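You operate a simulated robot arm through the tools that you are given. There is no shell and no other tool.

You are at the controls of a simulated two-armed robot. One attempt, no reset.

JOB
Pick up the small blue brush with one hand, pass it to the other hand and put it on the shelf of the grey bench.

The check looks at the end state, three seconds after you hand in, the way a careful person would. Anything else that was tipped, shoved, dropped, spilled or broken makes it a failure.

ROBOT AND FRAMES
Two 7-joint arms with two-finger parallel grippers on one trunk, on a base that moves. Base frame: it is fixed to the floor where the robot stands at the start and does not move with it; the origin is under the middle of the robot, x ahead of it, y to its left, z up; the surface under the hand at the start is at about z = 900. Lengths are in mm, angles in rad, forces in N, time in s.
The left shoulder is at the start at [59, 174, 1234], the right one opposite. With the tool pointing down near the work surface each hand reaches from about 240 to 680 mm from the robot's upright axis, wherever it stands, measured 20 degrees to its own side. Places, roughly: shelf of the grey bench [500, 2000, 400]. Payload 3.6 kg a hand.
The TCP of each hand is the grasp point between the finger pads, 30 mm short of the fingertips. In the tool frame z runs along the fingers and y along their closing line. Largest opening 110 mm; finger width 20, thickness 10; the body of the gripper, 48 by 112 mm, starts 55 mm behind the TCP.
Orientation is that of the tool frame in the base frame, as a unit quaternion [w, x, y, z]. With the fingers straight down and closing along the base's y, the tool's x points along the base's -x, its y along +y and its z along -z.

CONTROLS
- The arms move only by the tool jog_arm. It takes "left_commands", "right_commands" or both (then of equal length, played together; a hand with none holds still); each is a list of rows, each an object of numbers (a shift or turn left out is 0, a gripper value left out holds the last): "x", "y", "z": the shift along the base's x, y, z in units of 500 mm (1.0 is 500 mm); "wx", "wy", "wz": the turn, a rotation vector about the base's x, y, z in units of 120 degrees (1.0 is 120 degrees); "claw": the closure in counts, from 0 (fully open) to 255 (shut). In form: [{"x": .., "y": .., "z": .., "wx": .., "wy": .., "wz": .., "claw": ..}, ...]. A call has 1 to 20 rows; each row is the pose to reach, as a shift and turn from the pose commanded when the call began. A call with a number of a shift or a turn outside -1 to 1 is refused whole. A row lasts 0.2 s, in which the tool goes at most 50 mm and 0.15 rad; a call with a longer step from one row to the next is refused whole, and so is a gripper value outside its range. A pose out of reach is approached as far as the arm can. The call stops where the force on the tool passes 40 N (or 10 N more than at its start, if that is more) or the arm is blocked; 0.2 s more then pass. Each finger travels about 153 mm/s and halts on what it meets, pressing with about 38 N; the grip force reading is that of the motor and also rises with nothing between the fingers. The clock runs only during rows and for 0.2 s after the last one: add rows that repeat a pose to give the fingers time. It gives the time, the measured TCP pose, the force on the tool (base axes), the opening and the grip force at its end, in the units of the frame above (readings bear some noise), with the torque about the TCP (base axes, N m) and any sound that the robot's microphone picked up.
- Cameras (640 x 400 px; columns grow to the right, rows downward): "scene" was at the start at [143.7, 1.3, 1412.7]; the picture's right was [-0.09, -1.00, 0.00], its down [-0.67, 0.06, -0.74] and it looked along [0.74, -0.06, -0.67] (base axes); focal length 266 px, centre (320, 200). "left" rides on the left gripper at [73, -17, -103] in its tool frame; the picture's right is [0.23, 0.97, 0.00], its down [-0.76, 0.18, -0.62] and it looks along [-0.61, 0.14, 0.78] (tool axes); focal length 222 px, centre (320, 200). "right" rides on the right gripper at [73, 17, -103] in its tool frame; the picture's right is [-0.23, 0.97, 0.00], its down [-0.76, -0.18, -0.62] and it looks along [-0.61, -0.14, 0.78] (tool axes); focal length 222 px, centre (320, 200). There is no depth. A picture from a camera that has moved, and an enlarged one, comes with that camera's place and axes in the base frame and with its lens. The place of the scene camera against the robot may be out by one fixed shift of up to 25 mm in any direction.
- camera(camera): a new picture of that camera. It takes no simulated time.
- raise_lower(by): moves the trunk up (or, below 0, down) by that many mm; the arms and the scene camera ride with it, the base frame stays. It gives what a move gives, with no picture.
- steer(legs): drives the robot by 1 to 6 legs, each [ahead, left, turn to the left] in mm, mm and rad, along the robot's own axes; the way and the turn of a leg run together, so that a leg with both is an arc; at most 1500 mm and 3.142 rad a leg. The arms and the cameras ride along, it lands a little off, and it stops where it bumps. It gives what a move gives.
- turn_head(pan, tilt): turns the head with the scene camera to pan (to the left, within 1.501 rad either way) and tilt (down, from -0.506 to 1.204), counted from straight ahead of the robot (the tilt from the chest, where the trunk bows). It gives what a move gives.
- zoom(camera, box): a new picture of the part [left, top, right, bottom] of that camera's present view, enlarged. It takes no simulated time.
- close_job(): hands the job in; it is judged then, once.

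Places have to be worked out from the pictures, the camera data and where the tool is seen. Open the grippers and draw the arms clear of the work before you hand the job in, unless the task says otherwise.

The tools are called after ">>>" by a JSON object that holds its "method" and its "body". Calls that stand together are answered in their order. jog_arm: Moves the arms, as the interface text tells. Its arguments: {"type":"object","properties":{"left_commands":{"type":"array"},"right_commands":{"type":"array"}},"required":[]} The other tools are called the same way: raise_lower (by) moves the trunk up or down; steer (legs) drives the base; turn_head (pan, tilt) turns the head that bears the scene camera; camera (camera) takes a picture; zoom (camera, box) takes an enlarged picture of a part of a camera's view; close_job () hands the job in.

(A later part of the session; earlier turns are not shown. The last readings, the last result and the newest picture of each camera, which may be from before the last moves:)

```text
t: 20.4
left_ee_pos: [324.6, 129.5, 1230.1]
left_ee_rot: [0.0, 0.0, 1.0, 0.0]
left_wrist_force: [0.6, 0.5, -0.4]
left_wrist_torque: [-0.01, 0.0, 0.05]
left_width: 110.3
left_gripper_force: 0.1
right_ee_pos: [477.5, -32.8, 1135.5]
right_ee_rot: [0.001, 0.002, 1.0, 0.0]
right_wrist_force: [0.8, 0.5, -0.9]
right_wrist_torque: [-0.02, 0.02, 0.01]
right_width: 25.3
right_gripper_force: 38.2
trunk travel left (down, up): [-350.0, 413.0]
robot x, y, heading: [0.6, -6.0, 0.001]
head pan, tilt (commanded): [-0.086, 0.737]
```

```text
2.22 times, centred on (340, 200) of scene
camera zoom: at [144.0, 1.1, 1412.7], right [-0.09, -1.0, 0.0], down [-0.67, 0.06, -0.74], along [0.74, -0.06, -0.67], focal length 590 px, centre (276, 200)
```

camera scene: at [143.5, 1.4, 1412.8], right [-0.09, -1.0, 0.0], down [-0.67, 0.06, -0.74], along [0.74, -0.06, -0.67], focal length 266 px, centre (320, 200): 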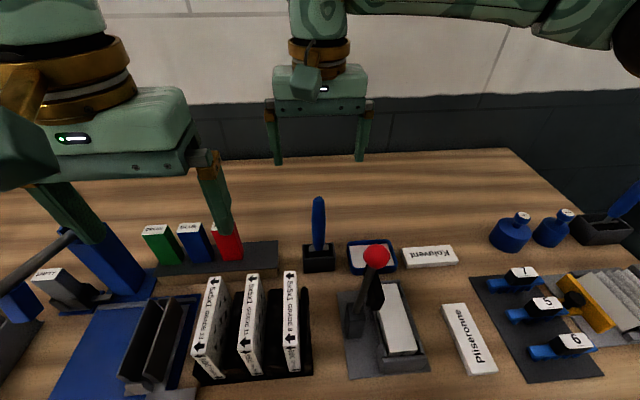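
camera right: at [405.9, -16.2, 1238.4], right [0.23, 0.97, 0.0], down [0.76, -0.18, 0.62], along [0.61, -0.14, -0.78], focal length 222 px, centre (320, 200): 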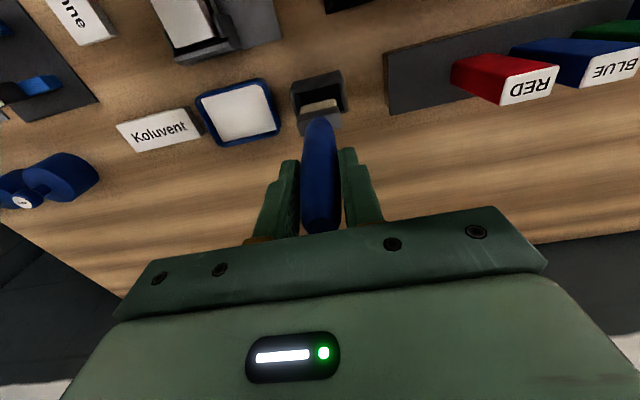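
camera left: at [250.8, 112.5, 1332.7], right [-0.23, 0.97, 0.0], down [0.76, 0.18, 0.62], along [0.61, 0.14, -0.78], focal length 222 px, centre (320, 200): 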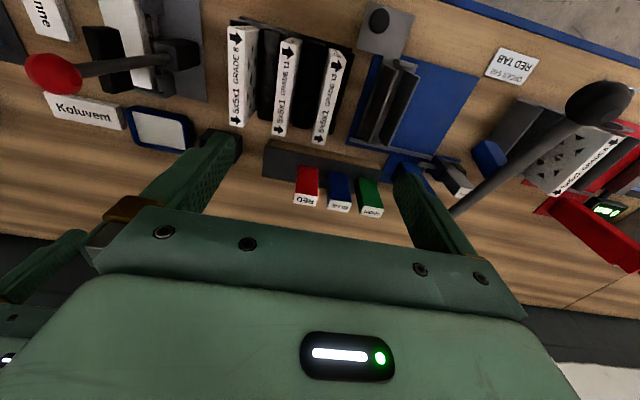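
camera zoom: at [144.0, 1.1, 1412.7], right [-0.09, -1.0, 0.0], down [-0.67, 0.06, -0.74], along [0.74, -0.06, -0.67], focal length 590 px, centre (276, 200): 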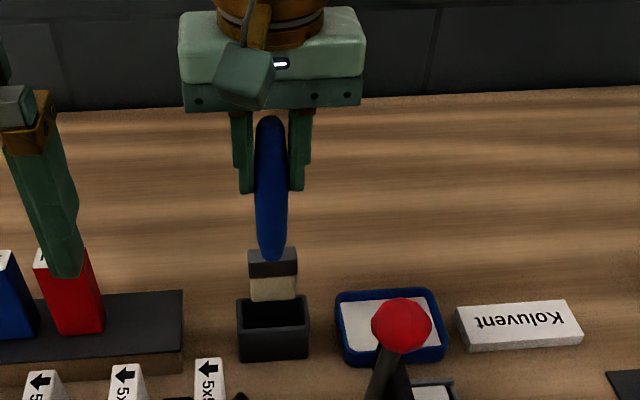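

It is indeed the brush: grey ferrule and cream bristles, now out of the stand, which stayed put. I raise it further to z ≈ 1290 so that the bristles clear everything.

>>> {"method": "jog_arm", "body": {"right_commands": [{"z": 0.06}, {"z": 0.13}, {"z": 0.2}, {"z": 0.26}, {"z": 0.31}, {"z": 0.31}]}}

>>> {"method": "camera", "body": {"camera": "scene"}}

>>> {"method": "camera", "body": {"camera": "left"}}

>>> {"method": "camera", "body": {"camera": "right"}}

```text
t: 21.8
left_ee_pos: [324.8, 129.4, 1229.2]
left_ee_rot: [0.0, -0.001, 1.0, -0.001]
left_wrist_force: [0.4, -1.1, 0.3]
left_wrist_torque: [0.01, -0.02, 0.04]
left_width: 109.9
left_gripper_force: 0.0
right_ee_pos: [478.0, -36.0, 1288.0]
right_ee_rot: [0.002, 0.001, 1.0, 0.001]
right_wrist_force: [-1.0, 0.0, -0.9]
right_wrist_torque: [-0.02, 0.01, 0.01]
right_width: 25.2
right_gripper_force: 38.0
trunk travel left (down, up): [-350.0, 413.0]
robot x, y, heading: [-2.3, -3.8, 0.002]
head pan, tilt (commanded): [-0.086, 0.737]
```

```text
taken
camera scene: at [144.2, 1.2, 1412.7], right [-0.09, -1.0, 0.0], down [-0.67, 0.06, -0.74], along [0.74, -0.06, -0.67], focal length 266 px, centre (320, 200)
```

scene: 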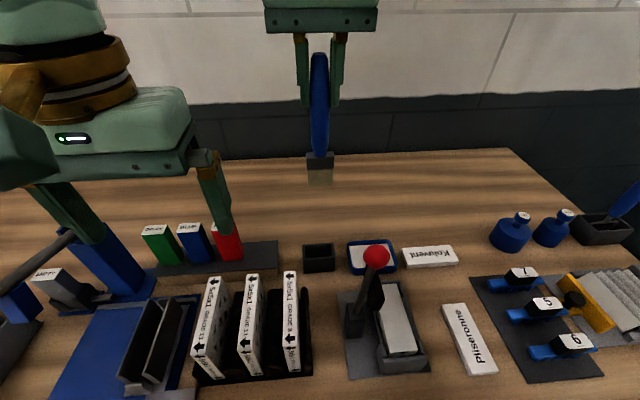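

```text
taken
camera left: at [251.5, 112.3, 1332.5], right [-0.23, 0.97, 0.0], down [0.76, 0.18, 0.62], along [0.61, 0.14, -0.78], focal length 222 px, centre (320, 200)
```

left: 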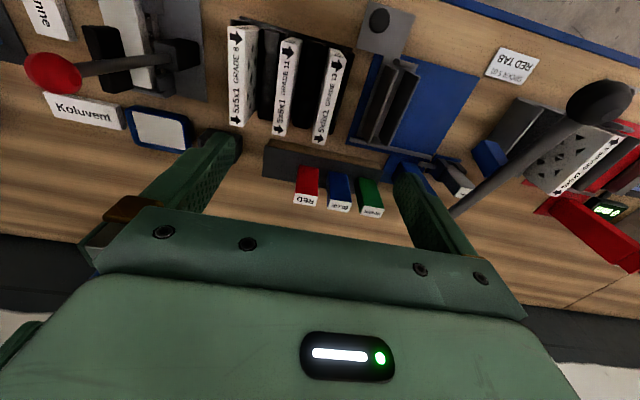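

```text
taken
camera right: at [405.4, -19.1, 1390.5], right [0.23, 0.97, 0.0], down [0.76, -0.18, 0.62], along [0.61, -0.14, -0.78], focal length 222 px, centre (320, 200)
```

right: 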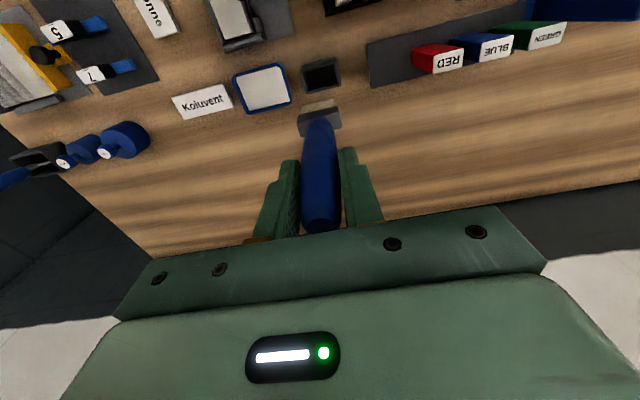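

The brush hangs straight in the right hand with the bristle end about 160 mm below the TCP. I raise the trunk 80 mm for extra clearance before backing away, and check the floor to both sides first.

>>> {"method": "raise_lower", "body": {"by": 80}}

>>> {"method": "turn_head", "body": {"pan": 1.5, "tilt": 0.3}}

>>> {"method": "camera", "body": {"camera": "scene"}}

>>> {"method": "turn_head", "body": {"pan": -1.5, "tilt": 0.5}}

>>> {"method": "camera", "body": {"camera": "scene"}}

```text
t: 23.0
left_ee_pos: [323.9, 128.6, 1308.9]
left_ee_rot: [-0.001, -0.001, 1.0, -0.001]
left_wrist_force: [0.7, 0.7, -0.8]
left_wrist_torque: [-0.02, 0.0, -0.01]
left_width: 110.0
left_gripper_force: 0.0
right_ee_pos: [480.4, -33.4, 1368.3]
right_ee_rot: [0.0, 0.001, 1.0, 0.001]
right_wrist_force: [0.5, -0.4, -0.4]
right_wrist_torque: [0.03, 0.03, -0.03]
right_width: 25.4
right_gripper_force: 37.9
trunk travel left (down, up): [-430.0, 333.0]
robot x, y, heading: [2.6, 0.0, -0.003]
head pan, tilt (commanded): [-0.086, 0.737]
```

```text
t: 24.7
left_ee_pos: [324.3, 130.0, 1309.2]
left_ee_rot: [-0.002, -0.001, 1.0, -0.001]
left_wrist_force: [1.2, 0.8, 1.6]
left_wrist_torque: [0.01, 0.0, 0.04]
left_width: 109.9
left_gripper_force: 0.0
right_ee_pos: [478.2, -34.4, 1369.0]
right_ee_rot: [0.001, 0.001, 1.0, 0.0]
right_wrist_force: [0.5, 0.1, -1.4]
right_wrist_torque: [0.02, -0.02, 0.02]
right_width: 25.6
right_gripper_force: 37.9
trunk travel left (down, up): [-430.0, 333.0]
robot x, y, heading: [0.3, -1.1, 0.002]
head pan, tilt (commanded): [1.499, 0.3]
```

```text
taken
camera scene: at [44.3, 101.6, 1532.8], right [1.0, -0.07, 0.0], down [-0.02, -0.3, -0.96], along [0.07, 0.95, -0.3], focal length 266 px, centre (320, 200)
```

scene: 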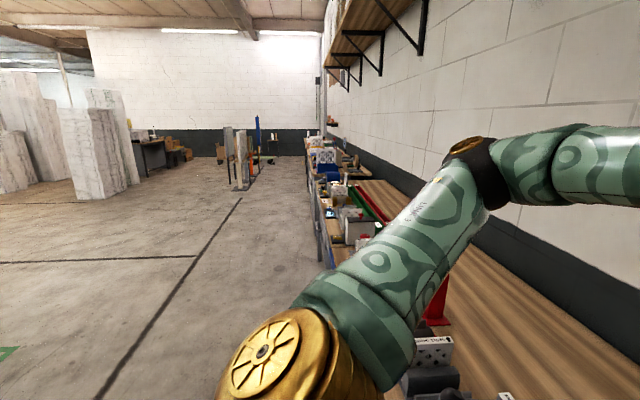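

```text
t: 27.3
left_ee_pos: [322.7, 128.3, 1308.6]
left_ee_rot: [-0.002, -0.001, 1.0, 0.0]
left_wrist_force: [-1.0, -0.4, -0.7]
left_wrist_torque: [-0.02, -0.02, 0.01]
left_width: 109.9
left_gripper_force: 0.1
right_ee_pos: [478.1, -33.2, 1368.6]
right_ee_rot: [0.001, 0.001, 1.0, 0.001]
right_wrist_force: [1.0, -0.7, -0.4]
right_wrist_torque: [-0.03, -0.01, -0.02]
right_width: 25.3
right_gripper_force: 37.9
trunk travel left (down, up): [-430.0, 333.0]
robot x, y, heading: [-1.2, 0.4, -0.001]
head pan, tilt (commanded): [-1.499, 0.499]
```

```text
taken
camera scene: at [44.0, -82.3, 1514.4], right [-1.0, -0.07, 0.0], down [-0.03, 0.48, -0.88], along [0.06, -0.88, -0.48], focal length 266 px, centre (320, 200)
```

scene: 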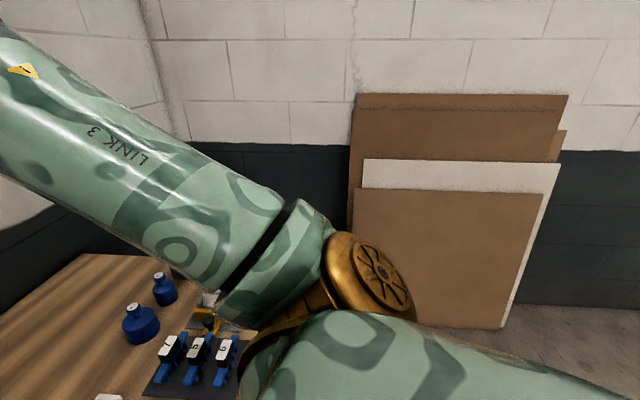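

The floor to the left and behind is open. I back the robot 450 mm away from the bench with the brush held high.

>>> {"method": "steer", "body": {"legs": [[-450, 0, 0]]}}

>>> {"method": "turn_head", "body": {"pan": 1.0, "tilt": 0.4}}

>>> {"method": "camera", "body": {"camera": "scene"}}

>>> {"method": "turn_head", "body": {"pan": 0.0, "tilt": 0.6}}

>>> {"method": "camera", "body": {"camera": "scene"}}

```text
t: 30.0
left_ee_pos: [-136.0, 129.7, 1308.5]
left_ee_rot: [-0.002, 0.004, 1.0, -0.001]
left_wrist_force: [-0.8, 0.9, 0.6]
left_wrist_torque: [0.0, -0.01, 0.01]
left_width: 109.9
left_gripper_force: 0.0
right_ee_pos: [16.6, -35.8, 1369.3]
right_ee_rot: [0.001, 0.004, 1.0, 0.001]
right_wrist_force: [-0.3, 0.6, -1.3]
right_wrist_torque: [0.01, 0.01, 0.02]
right_width: 25.4
right_gripper_force: 37.8
trunk travel left (down, up): [-430.0, 333.0]
robot x, y, heading: [-460.9, 3.6, -0.008]
head pan, tilt (commanded): [-1.499, 0.499]
```

```text
t: 32.3
left_ee_pos: [-134.7, 128.4, 1308.6]
left_ee_rot: [-0.001, 0.004, 1.0, -0.001]
left_wrist_force: [0.2, 0.0, -0.4]
left_wrist_torque: [-0.02, 0.01, -0.02]
left_width: 110.0
left_gripper_force: 0.1
right_ee_pos: [17.0, -37.1, 1368.0]
right_ee_rot: [0.001, 0.005, 1.0, 0.001]
right_wrist_force: [0.3, 0.0, -0.4]
right_wrist_torque: [-0.03, -0.01, 0.0]
right_width: 25.4
right_gripper_force: 37.9
trunk travel left (down, up): [-430.0, 333.0]
robot x, y, heading: [-464.5, 3.5, -0.014]
head pan, tilt (commanded): [1.0, 0.4]
```

```text
taken
camera scene: at [-372.4, 88.0, 1523.5], right [0.84, -0.55, 0.0], down [-0.21, -0.33, -0.92], along [0.51, 0.77, -0.39], focal length 266 px, centre (320, 200)
```

scene: 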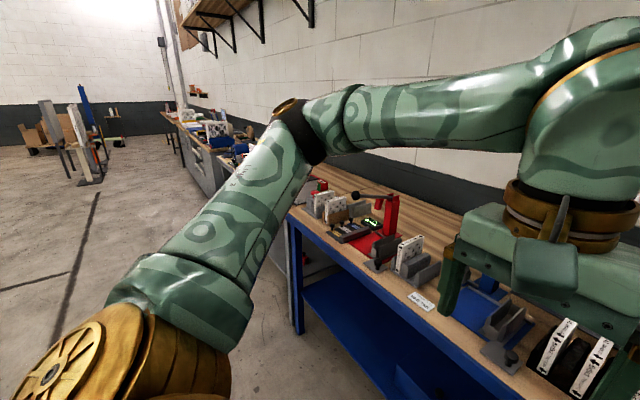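

```text
t: 33.6
left_ee_pos: [-135.3, 129.0, 1308.1]
left_ee_rot: [0.0, 0.003, 1.0, -0.001]
left_wrist_force: [-0.5, -0.4, -0.3]
left_wrist_torque: [0.01, 0.01, 0.0]
left_width: 109.9
left_gripper_force: 0.0
right_ee_pos: [17.4, -35.2, 1368.4]
right_ee_rot: [0.001, 0.005, 1.0, 0.001]
right_wrist_force: [0.5, 0.1, -0.5]
right_wrist_torque: [0.0, 0.0, -0.01]
right_width: 25.3
right_gripper_force: 38.5
trunk travel left (down, up): [-430.0, 333.0]
robot x, y, heading: [-460.3, 5.3, -0.012]
head pan, tilt (commanded): [0.0, 0.6]
```

```text
taken
camera scene: at [-334.9, 9.8, 1505.3], right [-0.01, -1.0, 0.0], down [-0.57, 0.01, -0.82], along [0.82, -0.01, -0.57], focal length 266 px, centre (320, 200)
```

scene: 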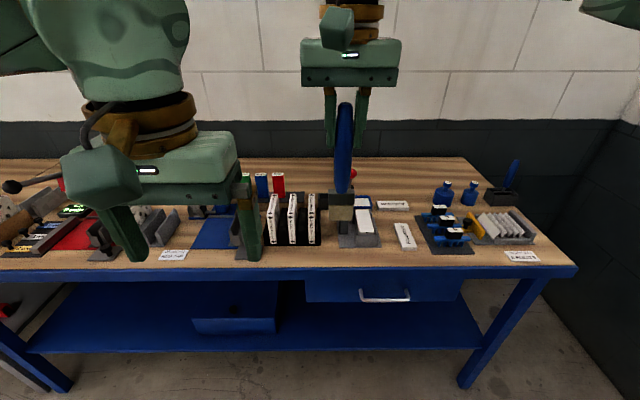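

The blue bench has an open lower shelf; the grey bench further left is likely alike. I back a bit more and slide left about 1500 mm.

>>> {"method": "steer", "body": {"legs": [[-150, 0, 0.012], [0, 1400, 0]]}}

>>> {"method": "turn_head", "body": {"pan": 0.5, "tilt": 0.6}}

>>> {"method": "camera", "body": {"camera": "scene"}}

```text
t: 41.4
left_ee_pos: [-268.1, 1507.0, 1308.7]
left_ee_rot: [-0.001, 0.008, 1.0, -0.001]
left_wrist_force: [-0.1, 0.0, -0.5]
left_wrist_torque: [0.02, 0.0, -0.02]
left_width: 109.7
left_gripper_force: 0.0
right_ee_pos: [-117.2, 1340.5, 1367.6]
right_ee_rot: [0.001, 0.009, 1.0, 0.001]
right_wrist_force: [0.0, 0.3, -1.1]
right_wrist_torque: [0.01, -0.01, 0.02]
right_width: 25.4
right_gripper_force: 38.2
trunk travel left (down, up): [-430.0, 333.0]
robot x, y, heading: [-589.9, 1383.6, -0.015]
head pan, tilt (commanded): [0.0, 0.6]
```

```text
t: 42.4
left_ee_pos: [-268.0, 1505.0, 1309.0]
left_ee_rot: [-0.002, 0.007, 1.0, -0.001]
left_wrist_force: [-0.3, 0.0, -0.7]
left_wrist_torque: [0.01, 0.03, 0.0]
left_width: 109.9
left_gripper_force: 0.0
right_ee_pos: [-118.2, 1340.4, 1367.7]
right_ee_rot: [0.001, 0.01, 1.0, 0.001]
right_wrist_force: [1.0, 0.1, -1.0]
right_wrist_torque: [0.0, 0.04, -0.02]
right_width: 25.3
right_gripper_force: 38.0
trunk travel left (down, up): [-430.0, 333.0]
robot x, y, heading: [-595.6, 1381.0, -0.018]
head pan, tilt (commanded): [0.499, 0.6]
```

```text
taken
camera scene: at [-479.4, 1430.9, 1505.3], right [0.46, -0.89, 0.0], down [-0.5, -0.26, -0.82], along [0.73, 0.38, -0.57], focal length 266 px, centre (320, 200)
```

scene: 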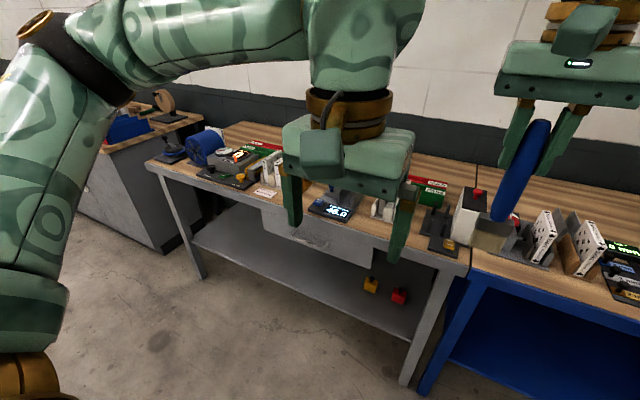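

There's the grey bench with an open grey lower shelf; a yellow and a red item lie at its right end, and there's a drawer under the top in the middle. I slide left about 550 mm more and look.

>>> {"method": "steer", "body": {"legs": [[0, 560, 0.018]]}}

>>> {"method": "turn_head", "body": {"pan": 0.0, "tilt": 0.75}}

>>> {"method": "camera", "body": {"camera": "scene"}}

```text
t: 45.6
left_ee_pos: [-261.1, 2072.5, 1309.2]
left_ee_rot: [-0.001, 0.004, 1.0, -0.001]
left_wrist_force: [-0.5, 0.2, 0.6]
left_wrist_torque: [-0.03, 0.02, -0.01]
left_width: 110.2
left_gripper_force: 0.1
right_ee_pos: [-108.2, 1908.8, 1368.8]
right_ee_rot: [0.001, 0.006, 1.0, 0.001]
right_wrist_force: [-0.2, -0.9, -1.0]
right_wrist_torque: [-0.03, -0.01, -0.02]
right_width: 25.3
right_gripper_force: 38.0
trunk travel left (down, up): [-430.0, 333.0]
robot x, y, heading: [-588.0, 1949.7, -0.012]
head pan, tilt (commanded): [0.499, 0.6]
```

```text
t: 46.5
left_ee_pos: [-261.4, 2071.7, 1309.8]
left_ee_rot: [-0.001, 0.005, 1.0, -0.001]
left_wrist_force: [-0.8, 0.1, 0.0]
left_wrist_torque: [0.0, 0.03, -0.01]
left_width: 110.2
left_gripper_force: 0.0
right_ee_pos: [-107.8, 1907.1, 1368.8]
right_ee_rot: [0.001, 0.007, 1.0, 0.001]
right_wrist_force: [-0.3, 1.0, -1.1]
right_wrist_torque: [0.02, 0.02, -0.03]
right_width: 25.3
right_gripper_force: 38.8
trunk travel left (down, up): [-430.0, 333.0]
robot x, y, heading: [-588.2, 1946.7, -0.013]
head pan, tilt (commanded): [0.0, 0.75]
```

```text
taken
camera scene: at [-466.4, 1953.8, 1492.4], right [-0.01, -1.0, 0.0], down [-0.68, 0.01, -0.73], along [0.73, -0.01, -0.68], focal length 266 px, centre (320, 200)
```

scene: 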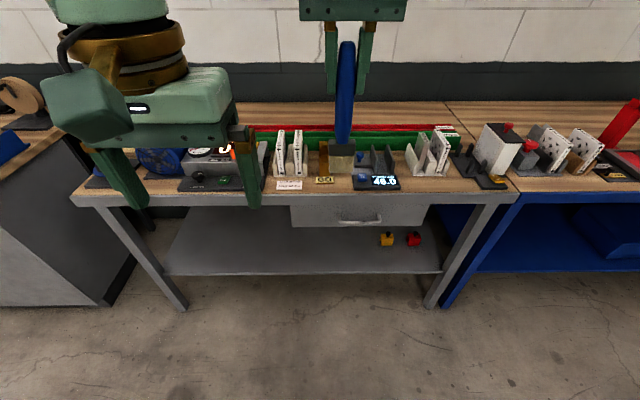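

The grey bench's shelf (front edge near x≈200, z≈400, y from about 1400 to 2660) is clear on its left half; the drawer hangs only over the right half. I enlarge the shelf to check for a lip and items.

>>> {"method": "zoom", "body": {"camera": "scene", "box": [60, 180, 300, 330]}}

>>> {"method": "zoom", "body": {"camera": "scene", "box": [280, 180, 480, 310]}}

>>> {"method": "zoom", "body": {"camera": "scene", "box": [280, 0, 400, 190]}}

```text
2.67 times, centred on (180, 255) of scene
camera zoom: at [-466.4, 1953.8, 1492.4], right [-0.01, -1.0, 0.0], down [-0.68, 0.01, -0.73], along [0.73, -0.01, -0.68], focal length 708 px, centre (693, 53)
```

zoom: 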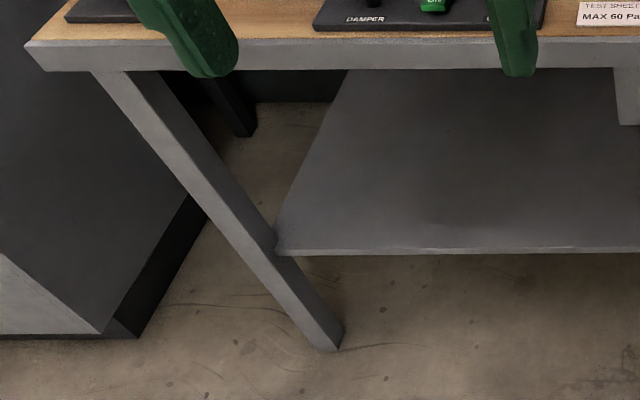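

```text
3.08 times, centred on (380, 245) of scene
camera zoom: at [-466.4, 1953.8, 1492.4], right [-0.01, -1.0, 0.0], down [-0.68, 0.01, -0.73], along [0.73, -0.01, -0.68], focal length 817 px, centre (135, 62)
```

zoom: 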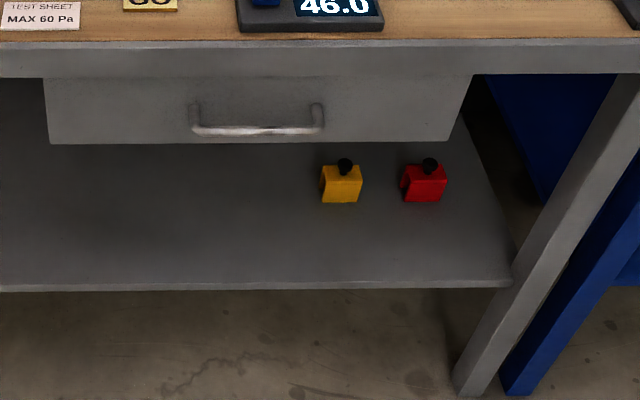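

```text
2.11 times, centred on (340, 95) of scene
camera zoom: at [-466.4, 1953.8, 1492.4], right [-0.01, -1.0, 0.0], down [-0.68, 0.01, -0.73], along [0.73, -0.01, -0.68], focal length 559 px, centre (278, 421)
```

zoom: 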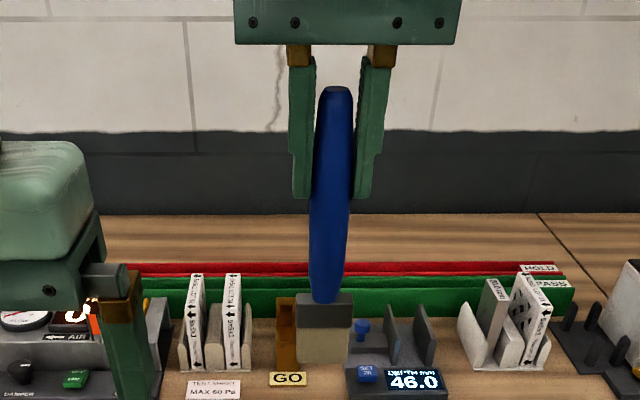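

The shelf is flat, without a lip. For the handover I turn the right hand so that it points left and 34° down with its closing line along x; the brush then points left-down, ready for the left hand to meet it crosswise.

>>> {"method": "jog_arm", "body": {"right_commands": [{"wx": 0.0261, "wy": -0.0261, "wz": 0.0488}, {"wx": 0.0522, "wy": -0.0522, "wz": 0.0977}, {"wx": 0.0783, "wy": -0.0783, "wz": 0.1465}, {"wx": 0.1044, "wy": -0.1044, "wz": 0.1953}, {"wx": 0.1305, "wy": -0.1305, "wz": 0.2441}, {"wx": 0.1566, "wy": -0.1566, "wz": 0.293}, {"wx": 0.1827, "wy": -0.1827, "wz": 0.3418}, {"wx": 0.2088, "wy": -0.2088, "wz": 0.3906}, {"wx": 0.2349, "wy": -0.2349, "wz": 0.4395}, {"wx": 0.261, "wy": -0.261, "wz": 0.4883}, {"wx": 0.2871, "wy": -0.2871, "wz": 0.5371}, {"wx": 0.3132, "wy": -0.3132, "wz": 0.5859}, {"wx": 0.3393, "wy": -0.3393, "wz": 0.6348}, {"wx": 0.3654, "wy": -0.3654, "wz": 0.6836}, {"wx": 0.3654, "wy": -0.3654, "wz": 0.6836}]}}

>>> {"method": "turn_head", "body": {"pan": 0.0, "tilt": 0.45}}

>>> {"method": "camera", "body": {"camera": "scene"}}

>>> {"method": "camera", "body": {"camera": "right"}}

```text
t: 49.7
left_ee_pos: [-257.2, 2070.5, 1307.5]
left_ee_rot: [-0.003, 0.005, 1.0, -0.002]
left_wrist_force: [1.0, 0.1, -0.6]
left_wrist_torque: [0.03, 0.08, -0.01]
left_width: 110.0
left_gripper_force: 0.0
right_ee_pos: [-197.8, 1850.7, 1396.9]
right_ee_rot: [0.467, -0.403, 0.722, 0.314]
right_wrist_force: [-0.2, -1.0, -0.1]
right_wrist_torque: [-0.03, 0.05, 0.06]
right_width: 25.4
right_gripper_force: 37.8
right hand out of reach, approached as far as the arm can: row 5, 6, 7, 8, 9, 10, 11, 12, 13, 14, 15
trunk travel left (down, up): [-430.0, 333.0]
robot x, y, heading: [-587.3, 1946.5, -0.008]
head pan, tilt (commanded): [0.0, 0.75]
```

```text
t: 50.5
left_ee_pos: [-263.3, 2070.5, 1309.5]
left_ee_rot: [0.0, 0.005, 1.0, -0.001]
left_wrist_force: [-1.0, 0.4, -0.2]
left_wrist_torque: [-0.02, -0.04, 0.0]
left_width: 110.0
left_gripper_force: 0.0
right_ee_pos: [-204.1, 1851.6, 1398.7]
right_ee_rot: [0.469, -0.403, 0.721, 0.312]
right_wrist_force: [-0.2, -0.1, -0.8]
right_wrist_torque: [0.0, 0.01, 0.0]
right_width: 25.3
right_gripper_force: 38.4
trunk travel left (down, up): [-430.0, 333.0]
robot x, y, heading: [-588.1, 1947.6, -0.015]
head pan, tilt (commanded): [0.0, 0.45]
```

```text
taken
camera scene: at [-458.5, 1953.5, 1518.9], right [-0.01, -1.0, 0.0], down [-0.44, 0.01, -0.9], along [0.9, -0.01, -0.44], focal length 266 px, centre (320, 200)
```

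scene: 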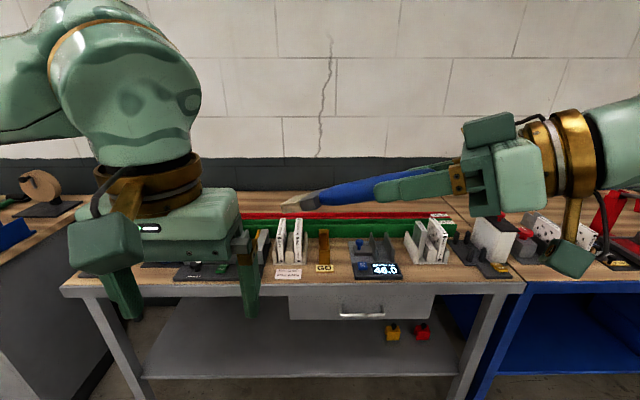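

```text
taken
camera right: at [-278.0, 1752.5, 1370.0], right [-0.8, 0.53, 0.28], down [0.07, -0.38, 0.92], along [0.6, 0.76, 0.27], focal length 222 px, centre (320, 200)
```

right: 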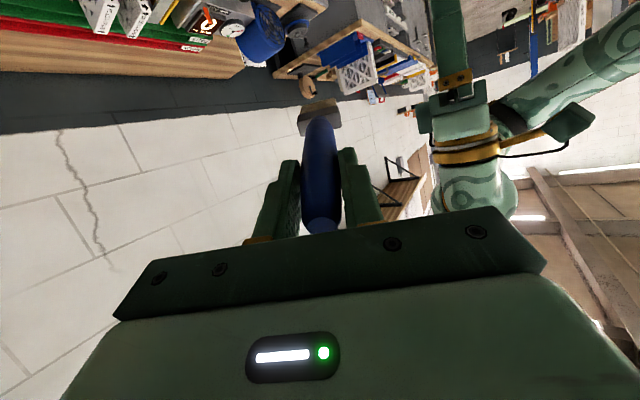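

Brush is held well, but the full turn was out of reach at that spot: the TCP drifted back to rel. x≈384 and the hand points left-forward. I send a null row to learn what pose counts as commanded now.

>>> {"method": "jog_arm", "body": {"right_commands": [{"x": 0.0}]}}

```text
t: 50.9
left_ee_pos: [-261.7, 2073.1, 1309.8]
left_ee_rot: [-0.001, 0.004, 1.0, -0.001]
left_wrist_force: [0.6, -0.6, 1.3]
left_wrist_torque: [-0.04, -0.01, -0.01]
left_width: 109.9
left_gripper_force: 0.1
right_ee_pos: [-201.6, 1852.4, 1397.4]
right_ee_rot: [0.468, -0.403, 0.721, 0.313]
right_wrist_force: [0.4, 0.2, -0.1]
right_wrist_torque: [-0.04, 0.02, -0.01]
right_width: 25.6
right_gripper_force: 38.0
trunk travel left (down, up): [-430.0, 333.0]
robot x, y, heading: [-583.8, 1949.7, -0.012]
head pan, tilt (commanded): [0.0, 0.45]
```

The commanded pose is now the reached one. I'll look for a more comfortable handover height: lower the right hand by 200 mm and bring it 50 mm toward the middle, keeping its orientation.

>>> {"method": "jog_arm", "body": {"right_commands": [{"z": -0.08}, {"z": -0.16}, {"z": -0.24}, {"z": -0.32}, {"z": -0.4}, {"z": -0.4, "y": 0.05}, {"z": -0.4, "y": 0.1}, {"z": -0.4, "y": 0.1}]}}

>>> {"method": "camera", "body": {"camera": "scene"}}

```text
t: 52.7
left_ee_pos: [-261.5, 2071.3, 1308.5]
left_ee_rot: [0.0, 0.004, 1.0, -0.001]
left_wrist_force: [-0.4, -0.6, 0.1]
left_wrist_torque: [0.04, -0.01, 0.01]
left_width: 110.0
left_gripper_force: 0.1
right_ee_pos: [-197.5, 1898.6, 1200.7]
right_ee_rot: [0.468, -0.403, 0.722, 0.312]
right_wrist_force: [-0.3, 0.1, -0.3]
right_wrist_torque: [-0.04, 0.03, 0.0]
right_width: 25.2
right_gripper_force: 38.1
trunk travel left (down, up): [-430.0, 333.0]
robot x, y, heading: [-583.7, 1947.7, -0.011]
head pan, tilt (commanded): [0.0, 0.45]
```

```text
taken
camera scene: at [-457.8, 1953.0, 1518.9], right [-0.01, -1.0, 0.0], down [-0.44, 0.01, -0.9], along [0.9, -0.01, -0.44], focal length 266 px, centre (320, 200)
```

scene: 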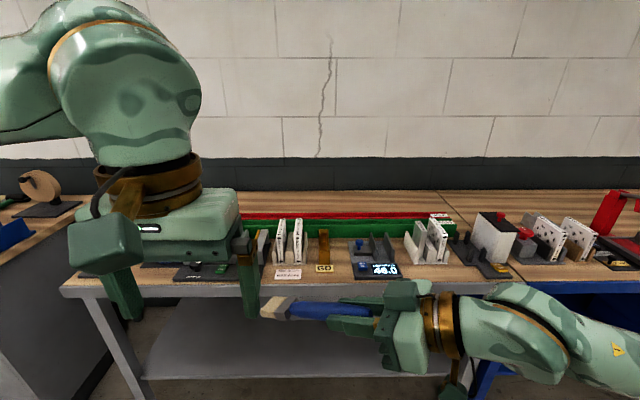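

That is reachable without trouble (rel. [388, −51, 1200]). Now I try the remaining 32° of turn at this height so that the hand points straight left and down.

>>> {"method": "jog_arm", "body": {"right_commands": [{"wx": -0.0218, "wy": -0.0018, "wz": 0.0486}, {"wx": -0.0436, "wy": -0.0036, "wz": 0.0972}, {"wx": -0.0654, "wy": -0.0054, "wz": 0.1458}, {"wx": -0.0872, "wy": -0.0072, "wz": 0.1944}, {"wx": -0.109, "wy": -0.009, "wz": 0.243}, {"wx": -0.109, "wy": -0.009, "wz": 0.243}]}}

>>> {"method": "camera", "body": {"camera": "scene"}}

```text
t: 54.1
left_ee_pos: [-261.1, 2070.7, 1307.5]
left_ee_rot: [-0.001, 0.005, 1.0, 0.0]
left_wrist_force: [0.2, -0.1, -0.3]
left_wrist_torque: [0.03, 0.01, 0.0]
left_width: 109.9
left_gripper_force: 0.0
right_ee_pos: [-198.5, 1896.5, 1199.1]
right_ee_rot: [-0.333, 0.625, -0.623, -0.333]
right_wrist_force: [0.8, -0.4, -0.6]
right_wrist_torque: [-0.02, 0.03, 0.02]
right_width: 25.4
right_gripper_force: 38.3
right hand out of reach, approached as far as the arm can: row 2, 3, 4, 5
trunk travel left (down, up): [-430.0, 333.0]
robot x, y, heading: [-586.0, 1944.6, -0.01]
head pan, tilt (commanded): [0.0, 0.45]
```

```text
taken
camera scene: at [-458.0, 1951.4, 1518.9], right [-0.01, -1.0, 0.0], down [-0.44, 0.01, -0.9], along [0.9, -0.01, -0.44], focal length 266 px, centre (320, 200)
```

scene: 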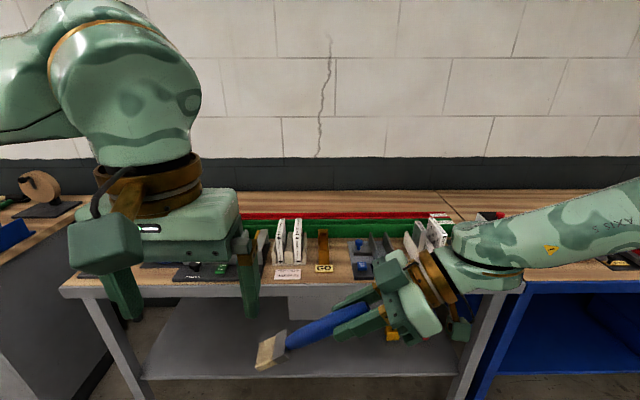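

The right hand reached the wanted orientation at about [−198, 1897, 1199] with the brush pointing left-down. Now I turn the left hand to the mirrored orientation while moving it a bit left and down.

>>> {"method": "jog_arm", "body": {"left_commands": [{"y": 0.0077, "z": -0.0083, "wx": -0.0261, "wy": -0.0261, "wz": -0.0488}, {"y": 0.0154, "z": -0.0166, "wx": -0.0522, "wy": -0.0522, "wz": -0.0977}, {"y": 0.0231, "z": -0.0249, "wx": -0.0783, "wy": -0.0783, "wz": -0.1465}, {"y": 0.0309, "z": -0.0331, "wx": -0.1044, "wy": -0.1044, "wz": -0.1953}, {"y": 0.0386, "z": -0.0414, "wx": -0.1305, "wy": -0.1305, "wz": -0.2441}, {"y": 0.0463, "z": -0.0497, "wx": -0.1566, "wy": -0.1566, "wz": -0.293}, {"y": 0.054, "z": -0.058, "wx": -0.1827, "wy": -0.1827, "wz": -0.3418}, {"y": 0.0617, "z": -0.0663, "wx": -0.2088, "wy": -0.2088, "wz": -0.3906}, {"y": 0.0694, "z": -0.0746, "wx": -0.2349, "wy": -0.2349, "wz": -0.4395}, {"y": 0.0771, "z": -0.0829, "wx": -0.261, "wy": -0.261, "wz": -0.4883}, {"y": 0.0849, "z": -0.0911, "wx": -0.2871, "wy": -0.2871, "wz": -0.5371}, {"y": 0.0926, "z": -0.0994, "wx": -0.3132, "wy": -0.3132, "wz": -0.5859}, {"y": 0.1, "z": -0.1077, "wx": -0.3393, "wy": -0.3393, "wz": -0.6348}, {"y": 0.108, "z": -0.116, "wx": -0.3654, "wy": -0.3654, "wz": -0.6836}, {"y": 0.108, "z": -0.116, "wx": -0.3654, "wy": -0.3654, "wz": -0.6836}]}}

>>> {"method": "camera", "body": {"camera": "scene"}}

>>> {"method": "camera", "body": {"camera": "left"}}

```text
t: 57.3
left_ee_pos: [-250.6, 2036.1, 1196.4]
left_ee_rot: [0.352, 0.546, 0.713, -0.262]
left_wrist_force: [-0.8, -0.7, -0.2]
left_wrist_torque: [0.05, 0.0, 0.01]
left_width: 110.0
left_gripper_force: 0.1
left hand out of reach, approached as far as the arm can: row 8, 9, 10, 11, 12, 13, 14, 15
right_ee_pos: [-199.2, 1898.9, 1200.3]
right_ee_rot: [-0.334, 0.625, -0.622, -0.333]
right_wrist_force: [0.1, -0.6, 0.1]
right_wrist_torque: [-0.05, -0.01, -0.05]
right_width: 25.4
right_gripper_force: 37.5
trunk travel left (down, up): [-430.0, 333.0]
robot x, y, heading: [-584.2, 1945.9, -0.013]
head pan, tilt (commanded): [0.0, 0.45]
```

```text
taken
camera scene: at [-458.9, 1953.7, 1519.0], right [-0.01, -1.0, 0.0], down [-0.43, 0.0, -0.9], along [0.9, -0.01, -0.43], focal length 266 px, centre (320, 200)
```

scene: 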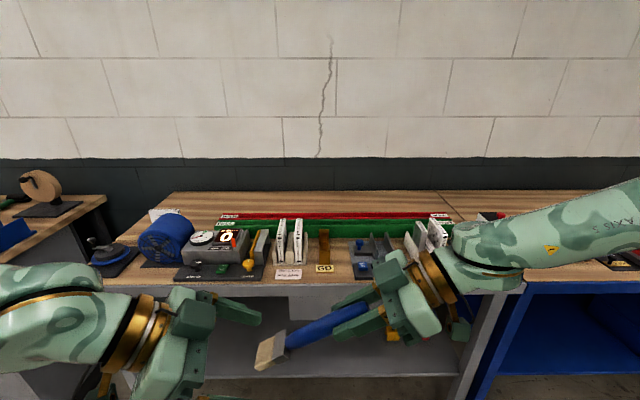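

```text
taken
camera left: at [-300.9, 2153.1, 1202.8], right [0.9, 0.39, -0.17], down [0.16, 0.07, 0.99], along [0.4, -0.92, 0.0], focal length 222 px, centre (320, 200)
```

left: 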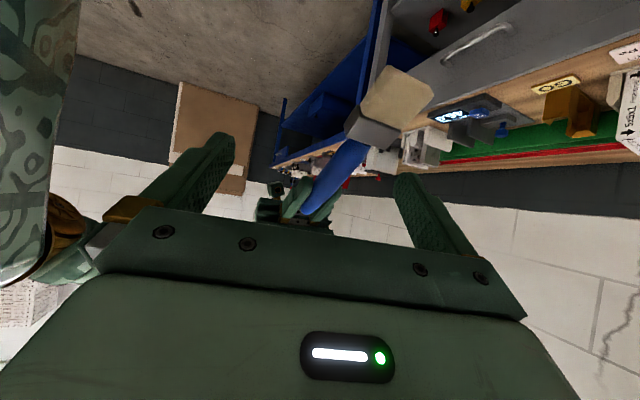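

The left hand ended at [−251, 2036, 1196], 16° short, without touching anything. I back it off left and up from the brush and add the remaining turn.

>>> {"method": "jog_arm", "body": {"left_commands": [{"y": 0.07, "z": 0.04}, {"y": 0.148, "z": 0.078, "x": 0.02}, {"y": 0.148, "z": 0.078, "x": 0.04, "wx": -0.0117, "wz": -0.0428}, {"y": 0.148, "z": 0.078, "x": 0.06, "wx": -0.0235, "wz": -0.0857}, {"y": 0.148, "z": 0.078, "x": 0.08, "wx": -0.0352, "wz": -0.1285}, {"y": 0.148, "z": 0.078, "x": 0.08, "wx": -0.0352, "wz": -0.1285}, {"y": 0.148, "z": 0.078, "x": 0.08, "wx": -0.0352, "wz": -0.1285}]}}

>>> {"method": "camera", "body": {"camera": "scene"}}

>>> {"method": "camera", "body": {"camera": "left"}}

```text
t: 58.9
left_ee_pos: [-168.4, 2069.0, 1259.6]
left_ee_rot: [0.331, 0.626, 0.623, -0.334]
left_wrist_force: [0.4, 0.1, 0.3]
left_wrist_torque: [0.03, -0.02, -0.02]
left_width: 110.0
left_gripper_force: 0.0
left hand out of reach, approached as far as the arm can: row 1, 2, 3, 4, 5, 6, 7
right_ee_pos: [-200.2, 1899.3, 1199.5]
right_ee_rot: [-0.333, 0.625, -0.622, -0.333]
right_wrist_force: [-0.3, -0.4, -0.2]
right_wrist_torque: [-0.05, 0.03, 0.0]
right_width: 25.4
right_gripper_force: 38.1
trunk travel left (down, up): [-430.0, 333.0]
robot x, y, heading: [-588.1, 1947.0, -0.012]
head pan, tilt (commanded): [0.0, 0.45]
```

```text
taken
camera scene: at [-459.7, 1953.9, 1519.1], right [-0.01, -1.0, 0.0], down [-0.43, 0.0, -0.9], along [0.9, -0.01, -0.43], focal length 266 px, centre (320, 200)
```

scene: 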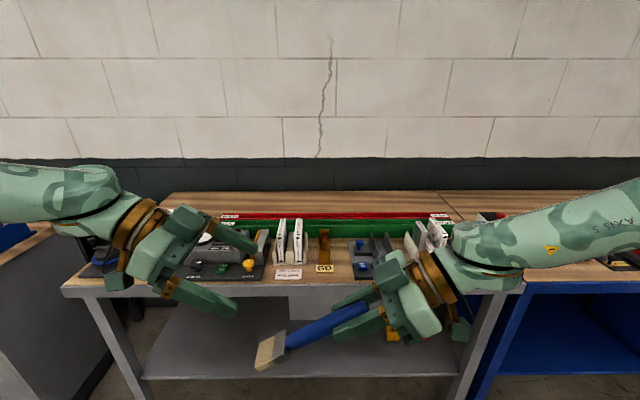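

```text
taken
camera left: at [-184.7, 2195.1, 1257.1], right [0.97, 0.12, -0.19], down [0.18, 0.09, 0.98], along [0.14, -0.99, 0.07], focal length 222 px, centre (320, 200)
```

left: 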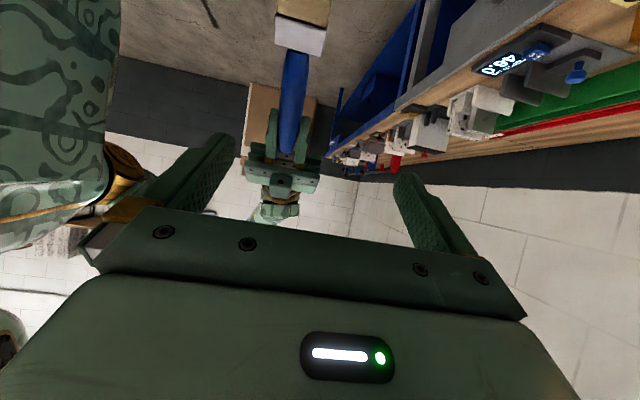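

Left hand now has the mirrored orientation at [−168, 2069, 1260], and its camera view confirms the brush is where I calculated (junction handle/ferrule within a few px). I move to the pre-grasp point 100 mm back along the left fingers' axis from the grip point.

>>> {"method": "jog_arm", "body": {"left_commands": [{"x": -0.031, "y": -0.011, "z": -0.04}, {"x": -0.062, "y": -0.022, "z": -0.08}, {"x": -0.062, "y": -0.022, "z": -0.08}]}}

>>> {"method": "camera", "body": {"camera": "left"}}

>>> {"method": "camera", "body": {"camera": "scene"}}

```text
t: 59.7
left_ee_pos: [-189.2, 2045.2, 1213.5]
left_ee_rot: [0.332, 0.624, 0.623, -0.335]
left_wrist_force: [-0.1, 0.0, -0.5]
left_wrist_torque: [-0.02, 0.0, 0.02]
left_width: 109.9
left_gripper_force: 0.0
left hand out of reach, approached as far as the arm can: row 1, 2, 3
right_ee_pos: [-196.5, 1898.8, 1199.1]
right_ee_rot: [-0.333, 0.625, -0.623, -0.333]
right_wrist_force: [-0.3, -0.9, -1.0]
right_wrist_torque: [-0.01, -0.03, 0.02]
right_width: 25.2
right_gripper_force: 37.6
trunk travel left (down, up): [-430.0, 333.0]
robot x, y, heading: [-586.5, 1946.6, -0.006]
head pan, tilt (commanded): [0.0, 0.45]
```

```text
taken
camera left: at [-205.6, 2170.8, 1210.4], right [0.97, 0.12, -0.19], down [0.18, 0.1, 0.98], along [0.14, -0.99, 0.07], focal length 222 px, centre (320, 200)
```

left: 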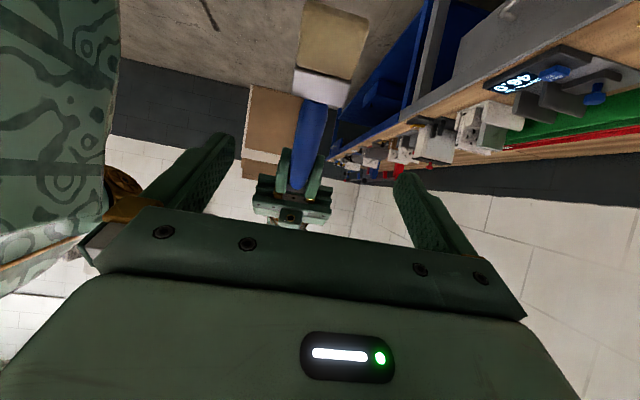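

```text
taken
camera scene: at [-457.0, 1953.9, 1518.8], right [-0.01, -1.0, 0.0], down [-0.44, 0.0, -0.9], along [0.9, -0.01, -0.44], focal length 266 px, centre (320, 200)
```

scene: 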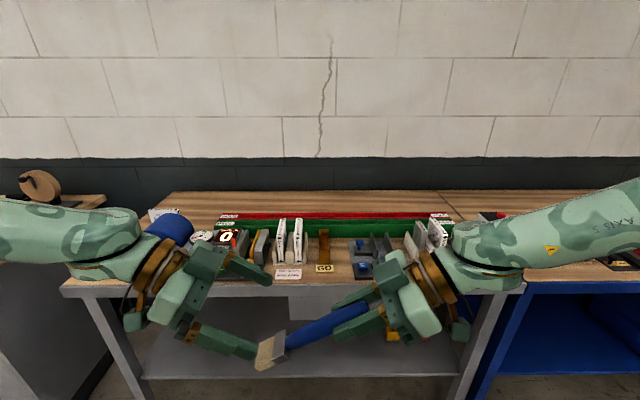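

The left hand is at [−189, 2045, 1213], still facing the brush. I go 40 mm further along its axis while trimming x, then check.

>>> {"method": "jog_arm", "body": {"left_commands": [{"x": -0.01, "y": -0.035, "z": -0.025}, {"x": -0.019, "y": -0.07, "z": -0.049}, {"x": -0.019, "y": -0.07, "z": -0.049}]}}

>>> {"method": "camera", "body": {"camera": "left"}}

>>> {"method": "camera", "body": {"camera": "scene"}}

```text
t: 60.5
left_ee_pos: [-196.8, 2011.2, 1189.6]
left_ee_rot: [0.332, 0.625, 0.623, -0.334]
left_wrist_force: [0.0, 0.3, -0.1]
left_wrist_torque: [0.0, -0.01, 0.0]
left_width: 109.9
left_gripper_force: 0.0
right_ee_pos: [-197.6, 1899.2, 1199.4]
right_ee_rot: [-0.333, 0.625, -0.623, -0.333]
right_wrist_force: [0.1, 0.1, -0.7]
right_wrist_torque: [-0.04, 0.0, -0.03]
right_width: 25.3
right_gripper_force: 38.1
trunk travel left (down, up): [-430.0, 333.0]
robot x, y, heading: [-584.7, 1945.2, -0.013]
head pan, tilt (commanded): [0.0, 0.45]
```

```text
taken
camera left: at [-215.6, 2136.9, 1186.4], right [0.97, 0.13, -0.19], down [0.18, 0.09, 0.98], along [0.14, -0.99, 0.07], focal length 222 px, centre (320, 200)
```

left: 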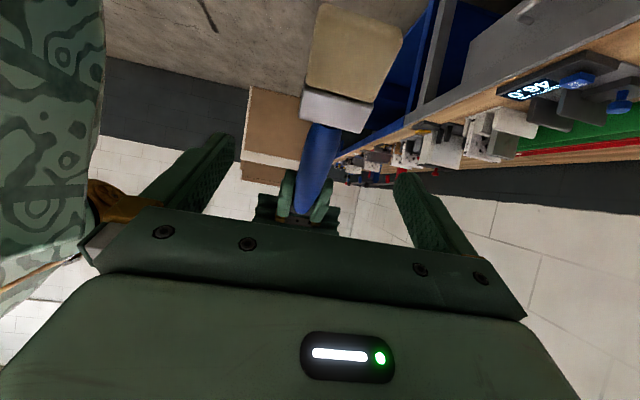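

```text
taken
camera scene: at [-457.7, 1954.0, 1518.9], right [-0.01, -1.0, 0.0], down [-0.44, 0.0, -0.9], along [0.9, -0.01, -0.44], focal length 266 px, centre (320, 200)
```

scene: 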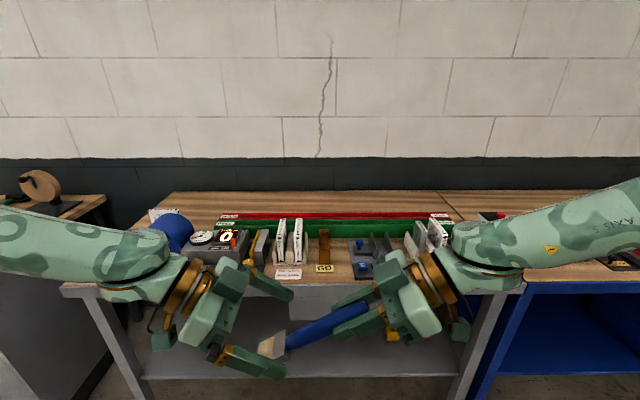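

The brush is centred between the left fingers in the left camera. I go the last ~44 mm along the axis to the grip point.

>>> {"method": "jog_arm", "body": {"left_commands": [{"x": -0.002, "y": -0.037, "z": -0.026}, {"x": -0.002, "y": -0.073, "z": -0.051}, {"x": -0.002, "y": -0.073, "z": -0.051}]}}

>>> {"method": "camera", "body": {"camera": "left"}}

>>> {"method": "zoom", "body": {"camera": "scene", "box": [160, 230, 460, 400]}}

>>> {"method": "camera", "body": {"camera": "right"}}

```text
t: 61.3
left_ee_pos: [-201.1, 1972.5, 1162.7]
left_ee_rot: [0.332, 0.624, 0.624, -0.333]
left_wrist_force: [0.6, 0.1, -0.3]
left_wrist_torque: [0.0, 0.0, -0.02]
left_width: 109.9
left_gripper_force: 0.0
right_ee_pos: [-198.2, 1898.7, 1199.8]
right_ee_rot: [-0.333, 0.625, -0.623, -0.333]
right_wrist_force: [-1.0, 0.6, -0.4]
right_wrist_torque: [-0.02, 0.0, 0.01]
right_width: 25.6
right_gripper_force: 38.1
trunk travel left (down, up): [-430.0, 333.0]
robot x, y, heading: [-586.0, 1946.6, -0.009]
head pan, tilt (commanded): [0.0, 0.45]
```

```text
taken
camera left: at [-217.8, 2098.2, 1160.5], right [0.97, 0.13, -0.19], down [0.18, 0.09, 0.98], along [0.14, -0.99, 0.07], focal length 222 px, centre (320, 200)
```

left: 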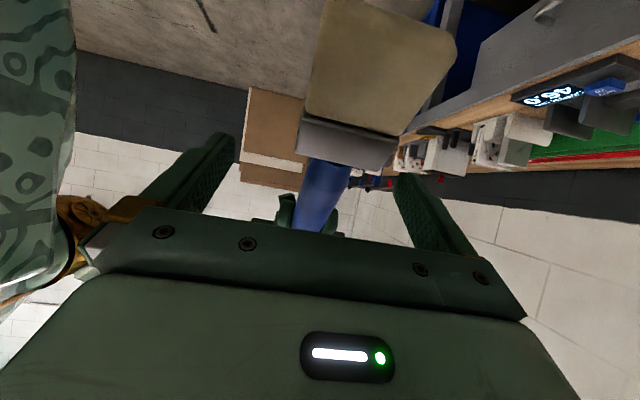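

```text
2.13 times, centred on (310, 315) of scene
camera zoom: at [-457.8, 1954.0, 1518.9], right [-0.01, -1.0, 0.0], down [-0.44, 0.0, -0.9], along [0.9, -0.01, -0.44], focal length 566 px, centre (341, -45)
```

zoom: 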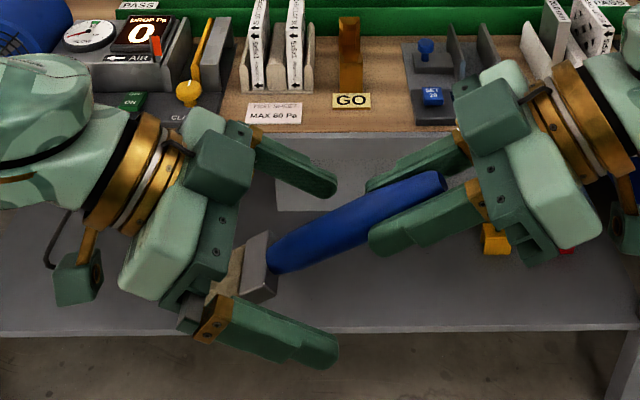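

```text
taken
camera right: at [-214.0, 1772.3, 1196.9], right [-0.97, 0.12, 0.19], down [0.18, -0.09, 0.98], along [0.14, 0.99, 0.07], focal length 222 px, centre (320, 200)
```

right: 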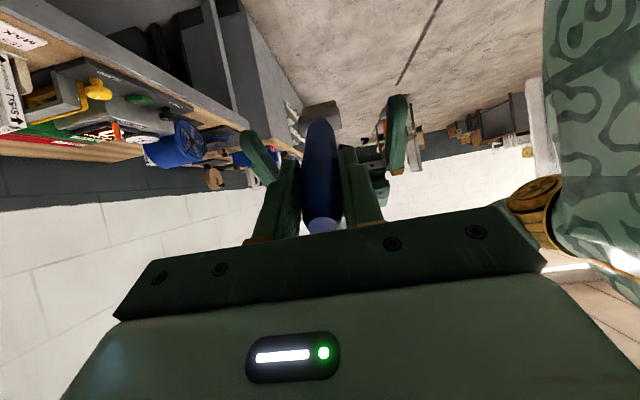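

Both hands sit crosswise on the brush with clear gaps; the left fingers straddle the lower handle. I close the left fingers part-way and check the centring.

>>> {"method": "jog_arm", "body": {"left_commands": [{"claw": 80}, {"claw": 150}, {"claw": 170}, {"claw": 170}]}}

>>> {"method": "zoom", "body": {"camera": "left", "box": [230, 90, 430, 250]}}

>>> {"method": "zoom", "body": {"camera": "right", "box": [220, 70, 440, 250]}}

```text
t: 62.3
left_ee_pos: [-201.7, 1971.7, 1163.2]
left_ee_rot: [0.331, 0.624, 0.624, -0.334]
left_wrist_force: [0.1, -0.6, -0.4]
left_wrist_torque: [0.04, 0.03, 0.0]
left_width: 36.9
left_gripper_force: 0.2
right_ee_pos: [-198.3, 1897.6, 1198.9]
right_ee_rot: [-0.334, 0.624, -0.623, -0.333]
right_wrist_force: [-0.6, 0.1, 0.2]
right_wrist_torque: [-0.04, 0.04, -0.01]
right_width: 25.4
right_gripper_force: 38.3
trunk travel left (down, up): [-430.0, 333.0]
robot x, y, heading: [-589.4, 1944.0, -0.014]
head pan, tilt (commanded): [0.0, 0.45]
```

```text
2.50 times, centred on (330, 170) of left
camera zoom: at [-217.5, 2098.2, 1160.6], right [0.97, 0.13, -0.19], down [0.18, 0.09, 0.98], along [0.14, -0.99, 0.07], focal length 555 px, centre (295, 275)
```

zoom: 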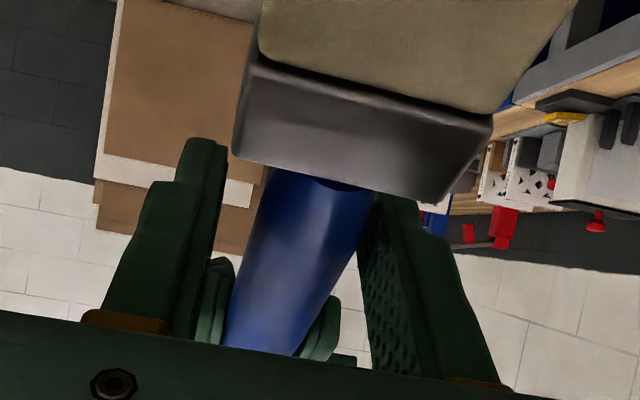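

```text
2.22 times, centred on (330, 160) of right
camera zoom: at [-213.7, 1772.0, 1196.8], right [-0.97, 0.12, 0.19], down [0.18, -0.09, 0.98], along [0.14, 0.99, 0.07], focal length 494 px, centre (298, 289)
```

zoom: 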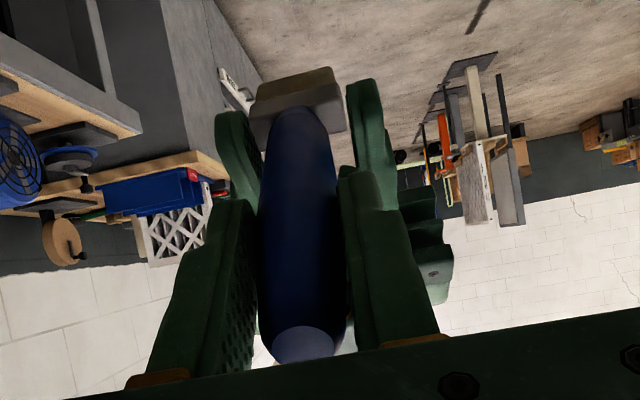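

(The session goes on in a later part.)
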